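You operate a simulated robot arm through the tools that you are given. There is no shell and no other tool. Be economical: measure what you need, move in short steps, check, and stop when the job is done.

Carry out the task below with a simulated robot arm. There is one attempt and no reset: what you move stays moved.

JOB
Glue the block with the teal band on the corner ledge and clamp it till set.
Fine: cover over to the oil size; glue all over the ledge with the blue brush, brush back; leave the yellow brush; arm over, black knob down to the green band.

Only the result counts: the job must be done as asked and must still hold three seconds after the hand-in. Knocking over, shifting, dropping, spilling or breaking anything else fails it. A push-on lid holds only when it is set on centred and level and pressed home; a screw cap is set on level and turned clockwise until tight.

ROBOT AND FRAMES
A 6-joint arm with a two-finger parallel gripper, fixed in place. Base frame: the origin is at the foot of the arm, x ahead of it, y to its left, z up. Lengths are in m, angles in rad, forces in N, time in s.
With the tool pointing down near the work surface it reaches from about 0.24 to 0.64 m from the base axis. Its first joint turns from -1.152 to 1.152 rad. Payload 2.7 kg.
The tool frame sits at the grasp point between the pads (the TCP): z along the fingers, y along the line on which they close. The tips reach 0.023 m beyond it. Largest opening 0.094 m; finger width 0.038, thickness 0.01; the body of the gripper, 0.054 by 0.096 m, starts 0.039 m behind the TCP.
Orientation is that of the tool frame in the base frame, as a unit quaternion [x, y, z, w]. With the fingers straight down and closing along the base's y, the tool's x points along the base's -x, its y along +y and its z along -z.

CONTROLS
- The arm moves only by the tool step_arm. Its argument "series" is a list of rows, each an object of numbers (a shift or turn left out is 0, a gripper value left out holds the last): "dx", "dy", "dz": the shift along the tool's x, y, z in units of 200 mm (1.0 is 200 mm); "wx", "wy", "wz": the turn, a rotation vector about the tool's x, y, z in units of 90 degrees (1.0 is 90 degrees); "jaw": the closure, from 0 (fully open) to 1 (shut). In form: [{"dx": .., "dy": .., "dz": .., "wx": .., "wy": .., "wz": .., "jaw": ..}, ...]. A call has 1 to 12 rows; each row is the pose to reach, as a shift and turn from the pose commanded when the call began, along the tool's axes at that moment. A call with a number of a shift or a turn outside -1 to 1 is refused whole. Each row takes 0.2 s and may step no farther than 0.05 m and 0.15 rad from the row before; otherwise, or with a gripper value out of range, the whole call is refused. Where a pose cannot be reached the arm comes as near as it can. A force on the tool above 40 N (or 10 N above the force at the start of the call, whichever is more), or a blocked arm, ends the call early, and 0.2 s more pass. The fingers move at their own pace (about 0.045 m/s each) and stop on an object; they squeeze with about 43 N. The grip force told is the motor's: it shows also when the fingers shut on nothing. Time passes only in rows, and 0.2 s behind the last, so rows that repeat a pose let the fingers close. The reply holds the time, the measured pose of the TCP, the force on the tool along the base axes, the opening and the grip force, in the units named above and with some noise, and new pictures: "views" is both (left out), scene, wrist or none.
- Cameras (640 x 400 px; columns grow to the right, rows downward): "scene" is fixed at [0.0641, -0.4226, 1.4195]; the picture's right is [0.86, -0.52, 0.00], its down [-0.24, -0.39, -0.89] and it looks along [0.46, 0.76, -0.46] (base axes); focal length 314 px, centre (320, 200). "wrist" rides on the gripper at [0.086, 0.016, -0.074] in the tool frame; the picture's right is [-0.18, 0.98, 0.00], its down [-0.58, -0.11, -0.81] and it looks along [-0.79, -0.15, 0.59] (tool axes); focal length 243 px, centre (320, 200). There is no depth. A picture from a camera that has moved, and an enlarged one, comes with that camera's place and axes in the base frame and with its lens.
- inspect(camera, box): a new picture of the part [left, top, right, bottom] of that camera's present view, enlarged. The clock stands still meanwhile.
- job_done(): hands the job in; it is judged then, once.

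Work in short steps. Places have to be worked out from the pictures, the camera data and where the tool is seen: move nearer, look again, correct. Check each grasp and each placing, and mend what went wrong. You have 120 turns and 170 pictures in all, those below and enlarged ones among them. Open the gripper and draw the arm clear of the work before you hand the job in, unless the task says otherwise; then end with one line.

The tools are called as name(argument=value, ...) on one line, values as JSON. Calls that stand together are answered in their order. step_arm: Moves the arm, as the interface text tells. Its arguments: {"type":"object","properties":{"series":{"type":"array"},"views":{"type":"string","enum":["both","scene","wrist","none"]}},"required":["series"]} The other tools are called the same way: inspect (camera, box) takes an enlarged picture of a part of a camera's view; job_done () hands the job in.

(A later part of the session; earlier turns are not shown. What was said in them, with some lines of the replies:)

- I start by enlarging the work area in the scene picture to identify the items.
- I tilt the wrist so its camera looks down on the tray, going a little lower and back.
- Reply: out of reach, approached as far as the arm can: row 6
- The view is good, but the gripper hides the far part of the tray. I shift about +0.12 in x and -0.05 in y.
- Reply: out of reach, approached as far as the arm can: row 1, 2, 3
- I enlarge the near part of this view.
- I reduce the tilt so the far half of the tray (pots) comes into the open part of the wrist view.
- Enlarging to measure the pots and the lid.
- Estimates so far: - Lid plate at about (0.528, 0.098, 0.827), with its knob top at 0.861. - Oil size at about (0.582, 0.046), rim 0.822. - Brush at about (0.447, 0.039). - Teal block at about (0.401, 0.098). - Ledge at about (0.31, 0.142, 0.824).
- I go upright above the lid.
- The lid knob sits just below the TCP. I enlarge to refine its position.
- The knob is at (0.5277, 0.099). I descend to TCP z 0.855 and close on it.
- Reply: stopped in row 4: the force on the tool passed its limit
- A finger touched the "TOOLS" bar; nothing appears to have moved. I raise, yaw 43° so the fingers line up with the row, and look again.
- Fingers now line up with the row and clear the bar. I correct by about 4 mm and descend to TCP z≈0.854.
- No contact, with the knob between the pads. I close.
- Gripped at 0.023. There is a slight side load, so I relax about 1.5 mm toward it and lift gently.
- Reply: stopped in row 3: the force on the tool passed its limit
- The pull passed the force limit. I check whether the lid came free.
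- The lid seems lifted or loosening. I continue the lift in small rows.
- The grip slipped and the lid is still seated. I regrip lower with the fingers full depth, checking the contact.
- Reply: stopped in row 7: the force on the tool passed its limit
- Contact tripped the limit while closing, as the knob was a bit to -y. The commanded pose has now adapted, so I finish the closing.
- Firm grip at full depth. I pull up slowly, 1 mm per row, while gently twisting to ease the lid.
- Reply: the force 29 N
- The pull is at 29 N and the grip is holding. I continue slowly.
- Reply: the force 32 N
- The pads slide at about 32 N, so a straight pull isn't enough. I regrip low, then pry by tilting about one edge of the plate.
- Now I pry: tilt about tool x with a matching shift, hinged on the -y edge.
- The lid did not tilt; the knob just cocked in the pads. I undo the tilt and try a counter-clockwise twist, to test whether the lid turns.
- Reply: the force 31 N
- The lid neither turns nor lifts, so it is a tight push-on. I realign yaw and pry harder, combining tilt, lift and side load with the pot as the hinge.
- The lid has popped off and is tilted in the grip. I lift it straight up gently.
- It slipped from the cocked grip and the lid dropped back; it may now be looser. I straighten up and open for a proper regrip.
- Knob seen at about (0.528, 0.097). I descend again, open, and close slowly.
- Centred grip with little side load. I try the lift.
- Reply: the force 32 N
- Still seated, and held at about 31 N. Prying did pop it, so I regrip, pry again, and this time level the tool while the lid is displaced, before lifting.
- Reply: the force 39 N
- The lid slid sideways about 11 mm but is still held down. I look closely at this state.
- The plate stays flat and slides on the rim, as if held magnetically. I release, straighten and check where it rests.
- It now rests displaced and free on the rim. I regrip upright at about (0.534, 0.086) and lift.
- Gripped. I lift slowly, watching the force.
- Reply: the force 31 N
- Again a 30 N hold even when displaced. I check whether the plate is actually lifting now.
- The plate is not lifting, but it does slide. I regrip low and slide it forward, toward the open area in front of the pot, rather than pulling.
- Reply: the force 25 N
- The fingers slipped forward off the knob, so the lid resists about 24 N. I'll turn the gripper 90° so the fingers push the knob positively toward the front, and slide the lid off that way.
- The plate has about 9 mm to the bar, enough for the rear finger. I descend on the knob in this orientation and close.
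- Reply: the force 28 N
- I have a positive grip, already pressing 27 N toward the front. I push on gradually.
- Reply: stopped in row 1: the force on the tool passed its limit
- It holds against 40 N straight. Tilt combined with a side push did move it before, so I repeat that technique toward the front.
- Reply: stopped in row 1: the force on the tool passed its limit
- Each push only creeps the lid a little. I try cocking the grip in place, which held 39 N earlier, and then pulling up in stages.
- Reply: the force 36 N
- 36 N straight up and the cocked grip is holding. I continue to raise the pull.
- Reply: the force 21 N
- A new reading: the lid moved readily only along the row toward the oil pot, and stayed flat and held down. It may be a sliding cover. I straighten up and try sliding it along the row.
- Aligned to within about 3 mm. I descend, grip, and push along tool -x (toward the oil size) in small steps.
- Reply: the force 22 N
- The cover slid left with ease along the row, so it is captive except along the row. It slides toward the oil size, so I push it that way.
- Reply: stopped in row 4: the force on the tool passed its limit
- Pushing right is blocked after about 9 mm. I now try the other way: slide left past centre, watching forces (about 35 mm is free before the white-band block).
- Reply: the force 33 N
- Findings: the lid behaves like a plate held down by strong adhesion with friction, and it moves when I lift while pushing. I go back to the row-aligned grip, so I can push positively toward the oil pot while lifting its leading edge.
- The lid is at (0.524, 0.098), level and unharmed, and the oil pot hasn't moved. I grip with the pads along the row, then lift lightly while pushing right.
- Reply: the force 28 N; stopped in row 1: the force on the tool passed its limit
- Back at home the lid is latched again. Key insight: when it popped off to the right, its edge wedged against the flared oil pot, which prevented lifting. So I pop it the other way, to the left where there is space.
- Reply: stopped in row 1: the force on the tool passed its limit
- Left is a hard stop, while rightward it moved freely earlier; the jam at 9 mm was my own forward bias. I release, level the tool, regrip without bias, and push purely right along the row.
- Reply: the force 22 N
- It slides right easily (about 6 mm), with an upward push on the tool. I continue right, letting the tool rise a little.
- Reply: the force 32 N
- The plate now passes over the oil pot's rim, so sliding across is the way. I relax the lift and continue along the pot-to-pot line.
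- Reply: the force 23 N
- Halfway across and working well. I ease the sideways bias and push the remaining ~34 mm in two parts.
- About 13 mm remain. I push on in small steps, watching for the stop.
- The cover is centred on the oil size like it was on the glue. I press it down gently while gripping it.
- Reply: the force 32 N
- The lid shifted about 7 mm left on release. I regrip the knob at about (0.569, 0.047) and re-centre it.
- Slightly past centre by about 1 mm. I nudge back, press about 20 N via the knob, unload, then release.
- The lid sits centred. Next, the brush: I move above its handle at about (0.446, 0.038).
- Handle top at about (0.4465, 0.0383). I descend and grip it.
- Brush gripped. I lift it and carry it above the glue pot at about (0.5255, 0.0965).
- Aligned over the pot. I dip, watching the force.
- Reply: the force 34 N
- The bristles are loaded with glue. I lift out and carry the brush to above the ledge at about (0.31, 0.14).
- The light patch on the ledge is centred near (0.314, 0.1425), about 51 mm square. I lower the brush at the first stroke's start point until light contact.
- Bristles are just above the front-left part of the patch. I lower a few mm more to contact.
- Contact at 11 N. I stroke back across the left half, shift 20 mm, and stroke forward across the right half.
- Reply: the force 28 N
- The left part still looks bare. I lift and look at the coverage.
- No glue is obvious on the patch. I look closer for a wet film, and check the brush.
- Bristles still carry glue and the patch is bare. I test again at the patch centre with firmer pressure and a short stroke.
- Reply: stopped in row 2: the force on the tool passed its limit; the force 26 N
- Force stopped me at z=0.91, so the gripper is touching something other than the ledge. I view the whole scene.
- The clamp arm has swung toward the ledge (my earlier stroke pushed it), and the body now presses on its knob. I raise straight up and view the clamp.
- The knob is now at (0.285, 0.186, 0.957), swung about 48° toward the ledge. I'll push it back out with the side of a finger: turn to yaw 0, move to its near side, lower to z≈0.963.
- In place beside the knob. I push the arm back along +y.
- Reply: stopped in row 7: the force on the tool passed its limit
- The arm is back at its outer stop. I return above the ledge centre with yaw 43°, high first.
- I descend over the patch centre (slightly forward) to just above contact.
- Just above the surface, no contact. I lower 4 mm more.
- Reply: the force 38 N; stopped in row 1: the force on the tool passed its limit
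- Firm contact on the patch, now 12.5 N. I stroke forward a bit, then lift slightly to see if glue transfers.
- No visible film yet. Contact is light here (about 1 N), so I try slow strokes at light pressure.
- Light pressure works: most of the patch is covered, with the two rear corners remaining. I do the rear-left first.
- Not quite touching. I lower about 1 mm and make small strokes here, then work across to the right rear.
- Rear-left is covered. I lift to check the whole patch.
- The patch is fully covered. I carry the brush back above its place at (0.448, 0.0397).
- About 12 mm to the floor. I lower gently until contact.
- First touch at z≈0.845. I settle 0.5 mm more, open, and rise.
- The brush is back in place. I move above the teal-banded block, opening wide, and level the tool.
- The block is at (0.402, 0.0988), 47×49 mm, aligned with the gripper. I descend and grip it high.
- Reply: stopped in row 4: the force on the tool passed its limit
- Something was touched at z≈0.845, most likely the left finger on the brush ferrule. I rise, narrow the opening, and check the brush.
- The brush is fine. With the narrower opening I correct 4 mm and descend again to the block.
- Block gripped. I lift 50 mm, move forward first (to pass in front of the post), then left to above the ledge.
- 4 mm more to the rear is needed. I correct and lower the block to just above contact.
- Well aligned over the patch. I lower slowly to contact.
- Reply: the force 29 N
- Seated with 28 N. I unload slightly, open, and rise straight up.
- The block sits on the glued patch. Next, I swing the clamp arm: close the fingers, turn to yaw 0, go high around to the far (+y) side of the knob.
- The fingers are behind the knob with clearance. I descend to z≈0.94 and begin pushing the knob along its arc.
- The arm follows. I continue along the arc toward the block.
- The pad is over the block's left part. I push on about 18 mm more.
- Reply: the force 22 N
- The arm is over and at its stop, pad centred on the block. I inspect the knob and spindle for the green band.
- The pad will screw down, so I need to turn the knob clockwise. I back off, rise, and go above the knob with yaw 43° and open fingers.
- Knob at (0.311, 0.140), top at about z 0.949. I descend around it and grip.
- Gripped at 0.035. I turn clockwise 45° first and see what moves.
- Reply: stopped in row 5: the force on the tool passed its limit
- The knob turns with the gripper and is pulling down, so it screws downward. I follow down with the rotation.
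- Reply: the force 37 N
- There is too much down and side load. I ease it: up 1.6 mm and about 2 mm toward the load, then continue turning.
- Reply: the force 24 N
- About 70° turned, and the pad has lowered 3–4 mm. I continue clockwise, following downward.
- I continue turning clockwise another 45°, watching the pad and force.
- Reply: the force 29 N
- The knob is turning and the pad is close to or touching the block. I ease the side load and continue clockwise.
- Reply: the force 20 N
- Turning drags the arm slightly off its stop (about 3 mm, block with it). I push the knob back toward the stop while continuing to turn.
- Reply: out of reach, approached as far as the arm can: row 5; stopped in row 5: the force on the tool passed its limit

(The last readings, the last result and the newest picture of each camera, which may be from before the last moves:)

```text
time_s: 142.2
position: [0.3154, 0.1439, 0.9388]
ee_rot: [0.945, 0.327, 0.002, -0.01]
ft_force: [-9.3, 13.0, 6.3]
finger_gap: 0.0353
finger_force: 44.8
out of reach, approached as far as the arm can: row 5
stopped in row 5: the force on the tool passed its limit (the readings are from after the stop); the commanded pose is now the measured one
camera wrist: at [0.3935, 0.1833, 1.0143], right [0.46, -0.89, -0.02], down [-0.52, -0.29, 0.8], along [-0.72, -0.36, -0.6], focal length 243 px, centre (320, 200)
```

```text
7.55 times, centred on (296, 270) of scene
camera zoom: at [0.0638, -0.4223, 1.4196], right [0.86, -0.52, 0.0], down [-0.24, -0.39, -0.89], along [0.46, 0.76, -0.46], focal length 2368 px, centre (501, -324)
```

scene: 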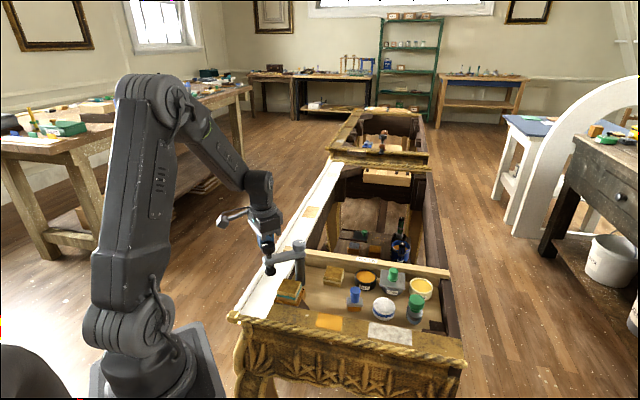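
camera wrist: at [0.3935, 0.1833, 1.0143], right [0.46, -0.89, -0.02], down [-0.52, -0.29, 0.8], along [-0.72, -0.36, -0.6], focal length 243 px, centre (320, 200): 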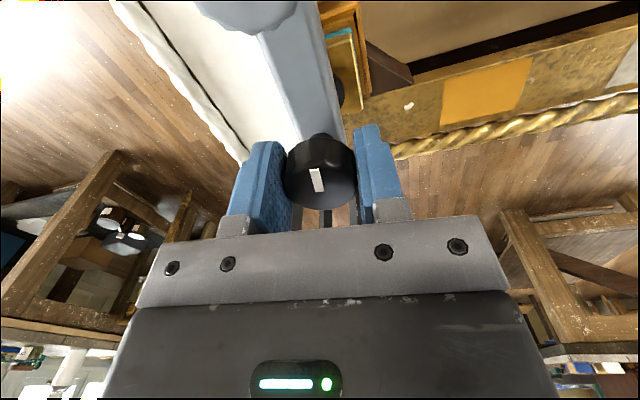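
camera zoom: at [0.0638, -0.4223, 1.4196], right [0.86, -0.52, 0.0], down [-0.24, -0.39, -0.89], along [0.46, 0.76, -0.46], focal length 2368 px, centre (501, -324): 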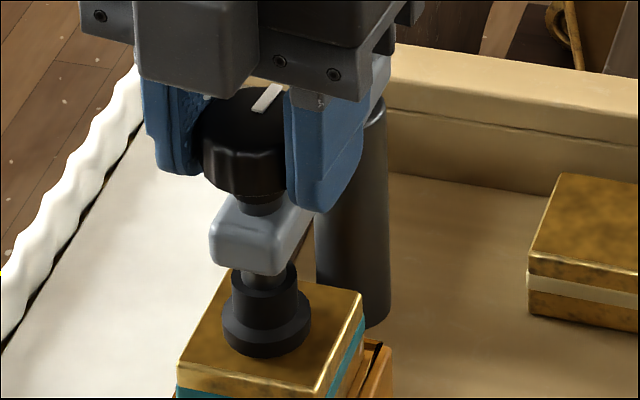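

Block and arm are back in position. The wrist limit is reached, so I release, rise, and rewind.

step_arm(series=[{"jaw": 0.4}, {"jaw": 0.4, "dz": -0.05}, {"jaw": 0.4, "dz": -0.2, "wz": -0.09}, {"dz": -0.2, "wz": -0.18}, {"dz": -0.2, "wz": -0.27}, {"dz": -0.2, "wz": -0.36}, {"dz": -0.2, "wz": -0.45}, {"dz": -0.2, "wz": -0.54}, {"dz": -0.2, "wz": -0.63}, {"dz": -0.2, "wz": -0.72}, {"dz": -0.2, "wz": -0.81}, {"dz": -0.2, "wz": -0.9}], views="none")

step_arm(series=[{"wz": -0.09}, {"wz": -0.18}, {"wz": -0.27}, {"wz": -0.36}, {"wz": -0.45}, {"wz": -0.54}, {"wz": -0.63}, {"wz": -0.72}, {"wz": -0.81}, {"wz": -0.9}, {"wz": -0.99}], views="wrist")

inspect(camera="scene", box=[266, 243, 326, 296])

```text
time_s: 144.8
position: [0.3161, 0.1419, 0.9799]
ee_rot: [0.506, 0.863, 0.008, -0.005]
ft_force: [0.6, -0.1, 0.6]
finger_gap: 0.0564
finger_force: 0.2
```

```text
time_s: 147.2
position: [0.3157, 0.1419, 0.9793]
ee_rot: [-0.245, 0.969, 0.009, 0.001]
ft_force: [0.1, 0.3, -0.2]
finger_gap: 0.0563
finger_force: 0.0
camera wrist: at [0.2321, 0.114, 1.0525], right [-0.31, 0.95, 0.02], down [0.56, 0.17, 0.81], along [0.77, 0.26, -0.59], focal length 243 px, centre (320, 200)
```

wrist: 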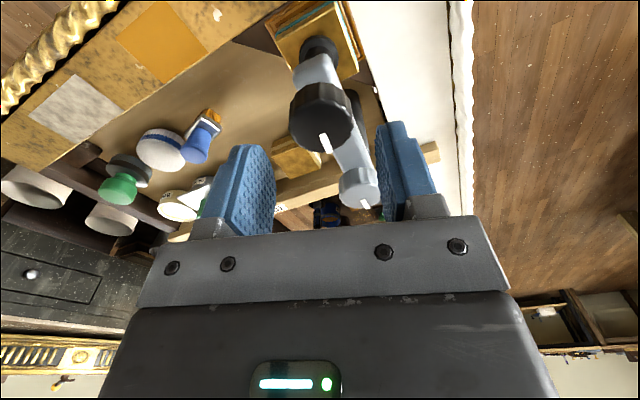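

```text
7.55 times, centred on (296, 270) of scene
camera zoom: at [0.0641, -0.4226, 1.4195], right [0.86, -0.52, 0.0], down [-0.24, -0.39, -0.89], along [0.46, 0.76, -0.46], focal length 2368 px, centre (501, -324)
```

zoom: 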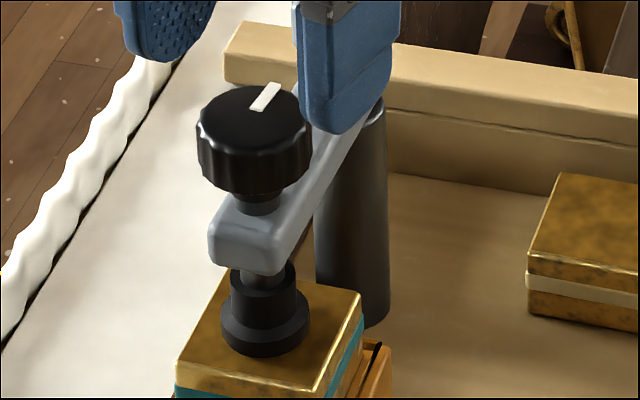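

I rewind further for a longer stroke, then descend and regrip the knob.

step_arm(series=[{"wz": -0.09, "dx": 0.02, "dy": 0.007}, {"wz": -0.18, "dx": 0.02, "dy": 0.007}, {"wz": -0.27, "dx": 0.02, "dy": 0.007}, {"wz": -0.36, "dx": 0.02, "dy": 0.007}, {"wz": -0.45, "dx": 0.02, "dy": 0.007}, {"wz": -0.53, "dx": 0.02, "dy": 0.007}, {"wz": -0.53, "dx": 0.02, "dy": 0.007, "dz": 0.1}, {"wz": -0.53, "dx": 0.02, "dy": 0.007, "dz": 0.177}, {"wz": -0.53, "dx": 0.02, "dy": 0.007, "dz": 0.177, "jaw": 0.56}, {"wz": -0.53, "dx": 0.02, "dy": 0.007, "dz": 0.177, "jaw": 0.62}, {"wz": -0.53, "dx": 0.02, "dy": 0.007, "dz": 0.177, "jaw": 0.9}, {"wz": -0.53, "dx": 0.02, "dy": 0.007, "dz": 0.177, "jaw": 0.9}], views="wrist")

```text
time_s: 149.8
position: [0.3116, 0.143, 0.942]
ee_rot: [-0.616, 0.788, 0.008, 0.006]
ft_force: [5.0, 2.9, -2.6]
finger_gap: 0.0346
finger_force: 45.2
camera wrist: at [0.2747, 0.0614, 1.0154], right [-0.91, 0.42, 0.01], down [0.25, 0.52, 0.82], along [0.34, 0.74, -0.58], focal length 243 px, centre (320, 200)
```

wrist: 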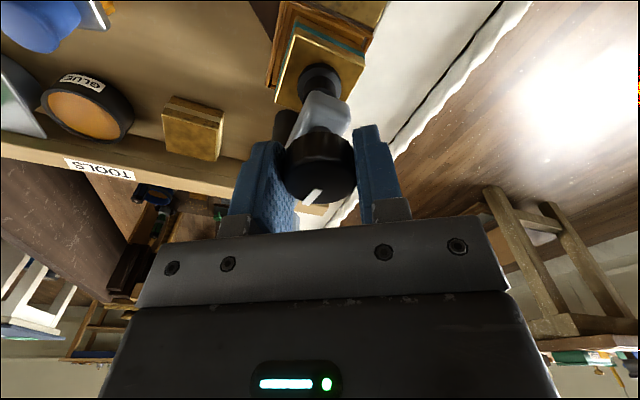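

Good grip at yaw +76°. I turn clockwise 90° with slight bias toward the stop.

step_arm(series=[{"dx": 0.006, "dy": -0.008, "wz": 0.09, "dz": 0.001}, {"dx": 0.006, "dy": -0.008, "wz": 0.18, "dz": 0.002}, {"dx": 0.006, "dy": -0.008, "wz": 0.27, "dz": 0.003}, {"dx": 0.006, "dy": -0.008, "wz": 0.36, "dz": 0.004}, {"dx": 0.006, "dy": -0.008, "wz": 0.45, "dz": 0.005}, {"dx": 0.006, "dy": -0.008, "wz": 0.54, "dz": 0.006}, {"dx": 0.006, "dy": -0.008, "wz": 0.63, "dz": 0.007}, {"dx": 0.006, "dy": -0.008, "wz": 0.72, "dz": 0.008}, {"dx": 0.006, "dy": -0.008, "wz": 0.81, "dz": 0.009}, {"dx": 0.006, "dy": -0.008, "wz": 0.9, "dz": 0.01}], views="none")

inspect(camera="scene", box=[266, 243, 326, 296])

```text
time_s: 151.6
position: [0.3116, 0.1412, 0.9402]
ee_rot: [-0.108, 0.994, 0.011, -0.001]
ft_force: [-4.0, 10.6, -3.5]
finger_gap: 0.0344
finger_force: 44.6
stopped in row 9: the force on the tool passed its limit (the readings are from after the stop); the commanded pose is now the measured one
```

```text
7.55 times, centred on (296, 270) of scene
camera zoom: at [0.064, -0.4223, 1.4196], right [0.86, -0.52, 0.0], down [-0.24, -0.39, -0.89], along [0.46, 0.76, -0.46], focal length 2368 px, centre (501, -324)
```

zoom: 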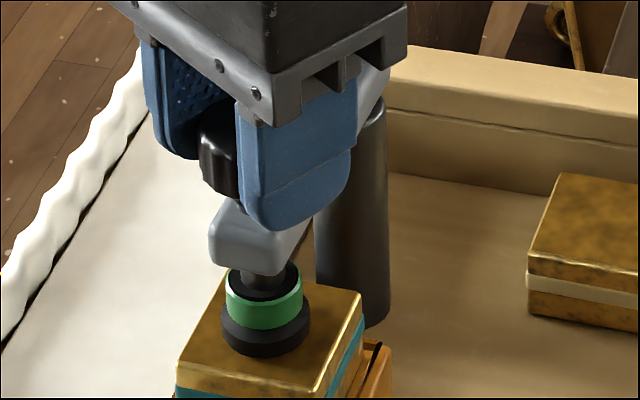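

The green band has appeared on the clamp pad, and the block is still in place. I release the knob without turning it, and rise.

step_arm(series=[{"jaw": 0.55}, {"jaw": 0.4}, {"jaw": 0.4}, {"dz": -0.1}, {"dz": -0.25}, {"dz": -0.45}], views="none")

inspect(camera="scene", box=[266, 243, 326, 296])

```text
time_s: 153.0
position: [0.312, 0.1375, 1.0325]
ee_rot: [-0.107, 0.994, 0.009, -0.001]
ft_force: [0.5, -0.1, -0.3]
finger_gap: 0.0561
finger_force: 0.1
```

```text
7.55 times, centred on (296, 270) of scene
camera zoom: at [0.0641, -0.4226, 1.4195], right [0.86, -0.52, 0.0], down [-0.24, -0.39, -0.89], along [0.46, 0.76, -0.46], focal length 2368 px, centre (501, -324)
```

zoom: 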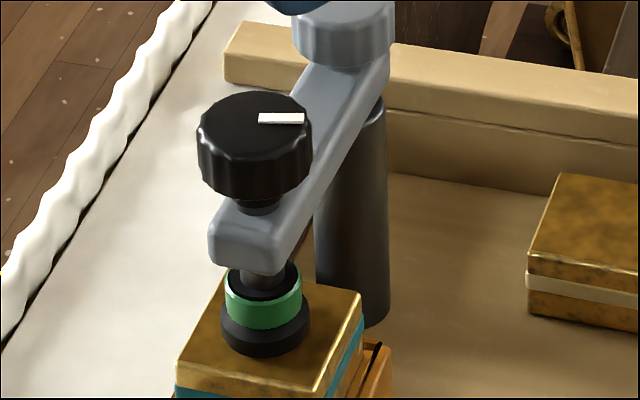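

The green band stays lit. I draw the arm well clear upward and let time pass for the glue to set.

step_arm(series=[{"dz": -0.2}, {"dz": -0.4}, {"dz": -0.6}, {"dz": -0.7}, {"dz": -0.7, "dy": -0.1}, {"dz": -0.7, "dy": -0.2}, {"dz": -0.7, "dy": -0.3}, {"dz": -0.7, "dy": -0.4}, {"dz": -0.7, "dy": -0.5}, {"dz": -0.7, "dy": -0.5}, {"dz": -0.7, "dy": -0.5}, {"dz": -0.7, "dy": -0.5}], views="none")

step_arm(series=[{"jaw": 0.4}, {"jaw": 0.4}, {"jaw": 0.4}, {"jaw": 0.4}, {"jaw": 0.4}, {"jaw": 0.4}, {"jaw": 0.4}, {"jaw": 0.4}, {"jaw": 0.4}, {"jaw": 0.4}, {"jaw": 0.4}, {"jaw": 0.4}], views="none")

step_arm(series=[{"jaw": 0.4}, {"jaw": 0.4}, {"jaw": 0.4}, {"jaw": 0.4}, {"jaw": 0.4}, {"jaw": 0.4}, {"jaw": 0.4}, {"jaw": 0.4}, {"jaw": 0.4}, {"jaw": 0.4}, {"jaw": 0.4}, {"jaw": 0.4}], views="none")

step_arm(series=[{"jaw": 0.4}, {"jaw": 0.4}, {"jaw": 0.4}, {"jaw": 0.4}, {"jaw": 0.4}, {"jaw": 0.4}, {"jaw": 0.4}, {"jaw": 0.4}, {"jaw": 0.4}, {"jaw": 0.4}, {"jaw": 0.4}, {"jaw": 0.4}], views="none")

inspect(camera="scene", box=[245, 225, 365, 310])

inspect(camera="scene", box=[330, 250, 450, 330])

```text
time_s: 155.6
position: [0.3371, 0.0391, 1.1667]
ee_rot: [-0.108, 0.994, 0.009, -0.001]
ft_force: [0.0, 0.3, -0.2]
finger_gap: 0.0563
finger_force: 0.1
no pictures are left
```

```text
time_s: 158.2
position: [0.337, 0.0398, 1.1667]
ee_rot: [-0.107, 0.994, 0.01, -0.001]
ft_force: [0.6, -0.6, 0.7]
finger_gap: 0.0564
finger_force: 0.0
no pictures are left
```

```text
time_s: 160.8
position: [0.3367, 0.0388, 1.1672]
ee_rot: [-0.107, 0.994, 0.009, -0.002]
ft_force: [-0.5, -0.4, -0.4]
finger_gap: 0.0563
finger_force: 0.1
no pictures are left
```

```text
time_s: 163.4
position: [0.3362, 0.0383, 1.1674]
ee_rot: [-0.107, 0.994, 0.008, -0.002]
ft_force: [-0.2, -0.5, 0.6]
finger_gap: 0.0566
finger_force: 0.2
no pictures are left
```

```text
refused: no pictures are left
```

```text
refused: no pictures are left
```

No pictures are left. The last views showed the block clamped with the green band lit, the brush back and the cover on the oil size. I wait a little longer for setting.

step_arm(series=[{"jaw": 0.4}, {"jaw": 0.4}, {"jaw": 0.4}, {"jaw": 0.4}, {"jaw": 0.4}, {"jaw": 0.4}, {"jaw": 0.4}, {"jaw": 0.4}, {"jaw": 0.4}, {"jaw": 0.4}, {"jaw": 0.4}, {"jaw": 0.4}], views="none")

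step_arm(series=[{"jaw": 0.4}, {"jaw": 0.4}, {"jaw": 0.4}, {"jaw": 0.4}, {"jaw": 0.4}, {"jaw": 0.4}, {"jaw": 0.4}, {"jaw": 0.4}, {"jaw": 0.4}, {"jaw": 0.4}, {"jaw": 0.4}, {"jaw": 0.4}], views="none")

step_arm(series=[{"jaw": 0.4}, {"jaw": 0.4}, {"jaw": 0.4}, {"jaw": 0.4}, {"jaw": 0.4}, {"jaw": 0.4}, {"jaw": 0.4}, {"jaw": 0.4}, {"jaw": 0.4}, {"jaw": 0.4}, {"jaw": 0.4}, {"jaw": 0.4}], views="none")

step_arm(series=[{"jaw": 0.4}, {"jaw": 0.4}, {"jaw": 0.4}, {"jaw": 0.4}, {"jaw": 0.4}, {"jaw": 0.4}, {"jaw": 0.4}, {"jaw": 0.4}, {"jaw": 0.4}, {"jaw": 0.4}, {"jaw": 0.4}, {"jaw": 0.4}], views="none")

```text
time_s: 166.0
position: [0.3375, 0.0388, 1.1674]
ee_rot: [-0.107, 0.994, 0.01, -0.001]
ft_force: [0.2, 1.3, 0.4]
finger_gap: 0.0565
finger_force: 0.0
no pictures are left
```

```text
time_s: 168.6
position: [0.3358, 0.0383, 1.1671]
ee_rot: [-0.107, 0.994, 0.009, -0.001]
ft_force: [0.3, 0.2, 0.4]
finger_gap: 0.0565
finger_force: 0.0
no pictures are left
```

```text
time_s: 171.2
position: [0.3366, 0.038, 1.1671]
ee_rot: [-0.108, 0.994, 0.01, -0.002]
ft_force: [-0.5, 0.3, -0.1]
finger_gap: 0.0565
finger_force: 0.2
no pictures are left
```

```text
time_s: 173.8
position: [0.3366, 0.0386, 1.1671]
ee_rot: [-0.107, 0.994, 0.01, -0.001]
ft_force: [0.0, 0.4, 0.1]
finger_gap: 0.0566
finger_force: 0.0
no pictures are left
```

The arm is clear, the gripper is open, and about 20 s have passed with the clamp on. I hand in.

job_done()

```text
The job is handed in.
```

I handed the job in: the teal-band block is glued on the corner ledge and clamped with the green band showing, the cover is on the oil size, and the blue brush is back. I ran out of pictures before a final look, so I could not check by picture that the glue had set (about 20 s clamped) or that the cover is pressed home.
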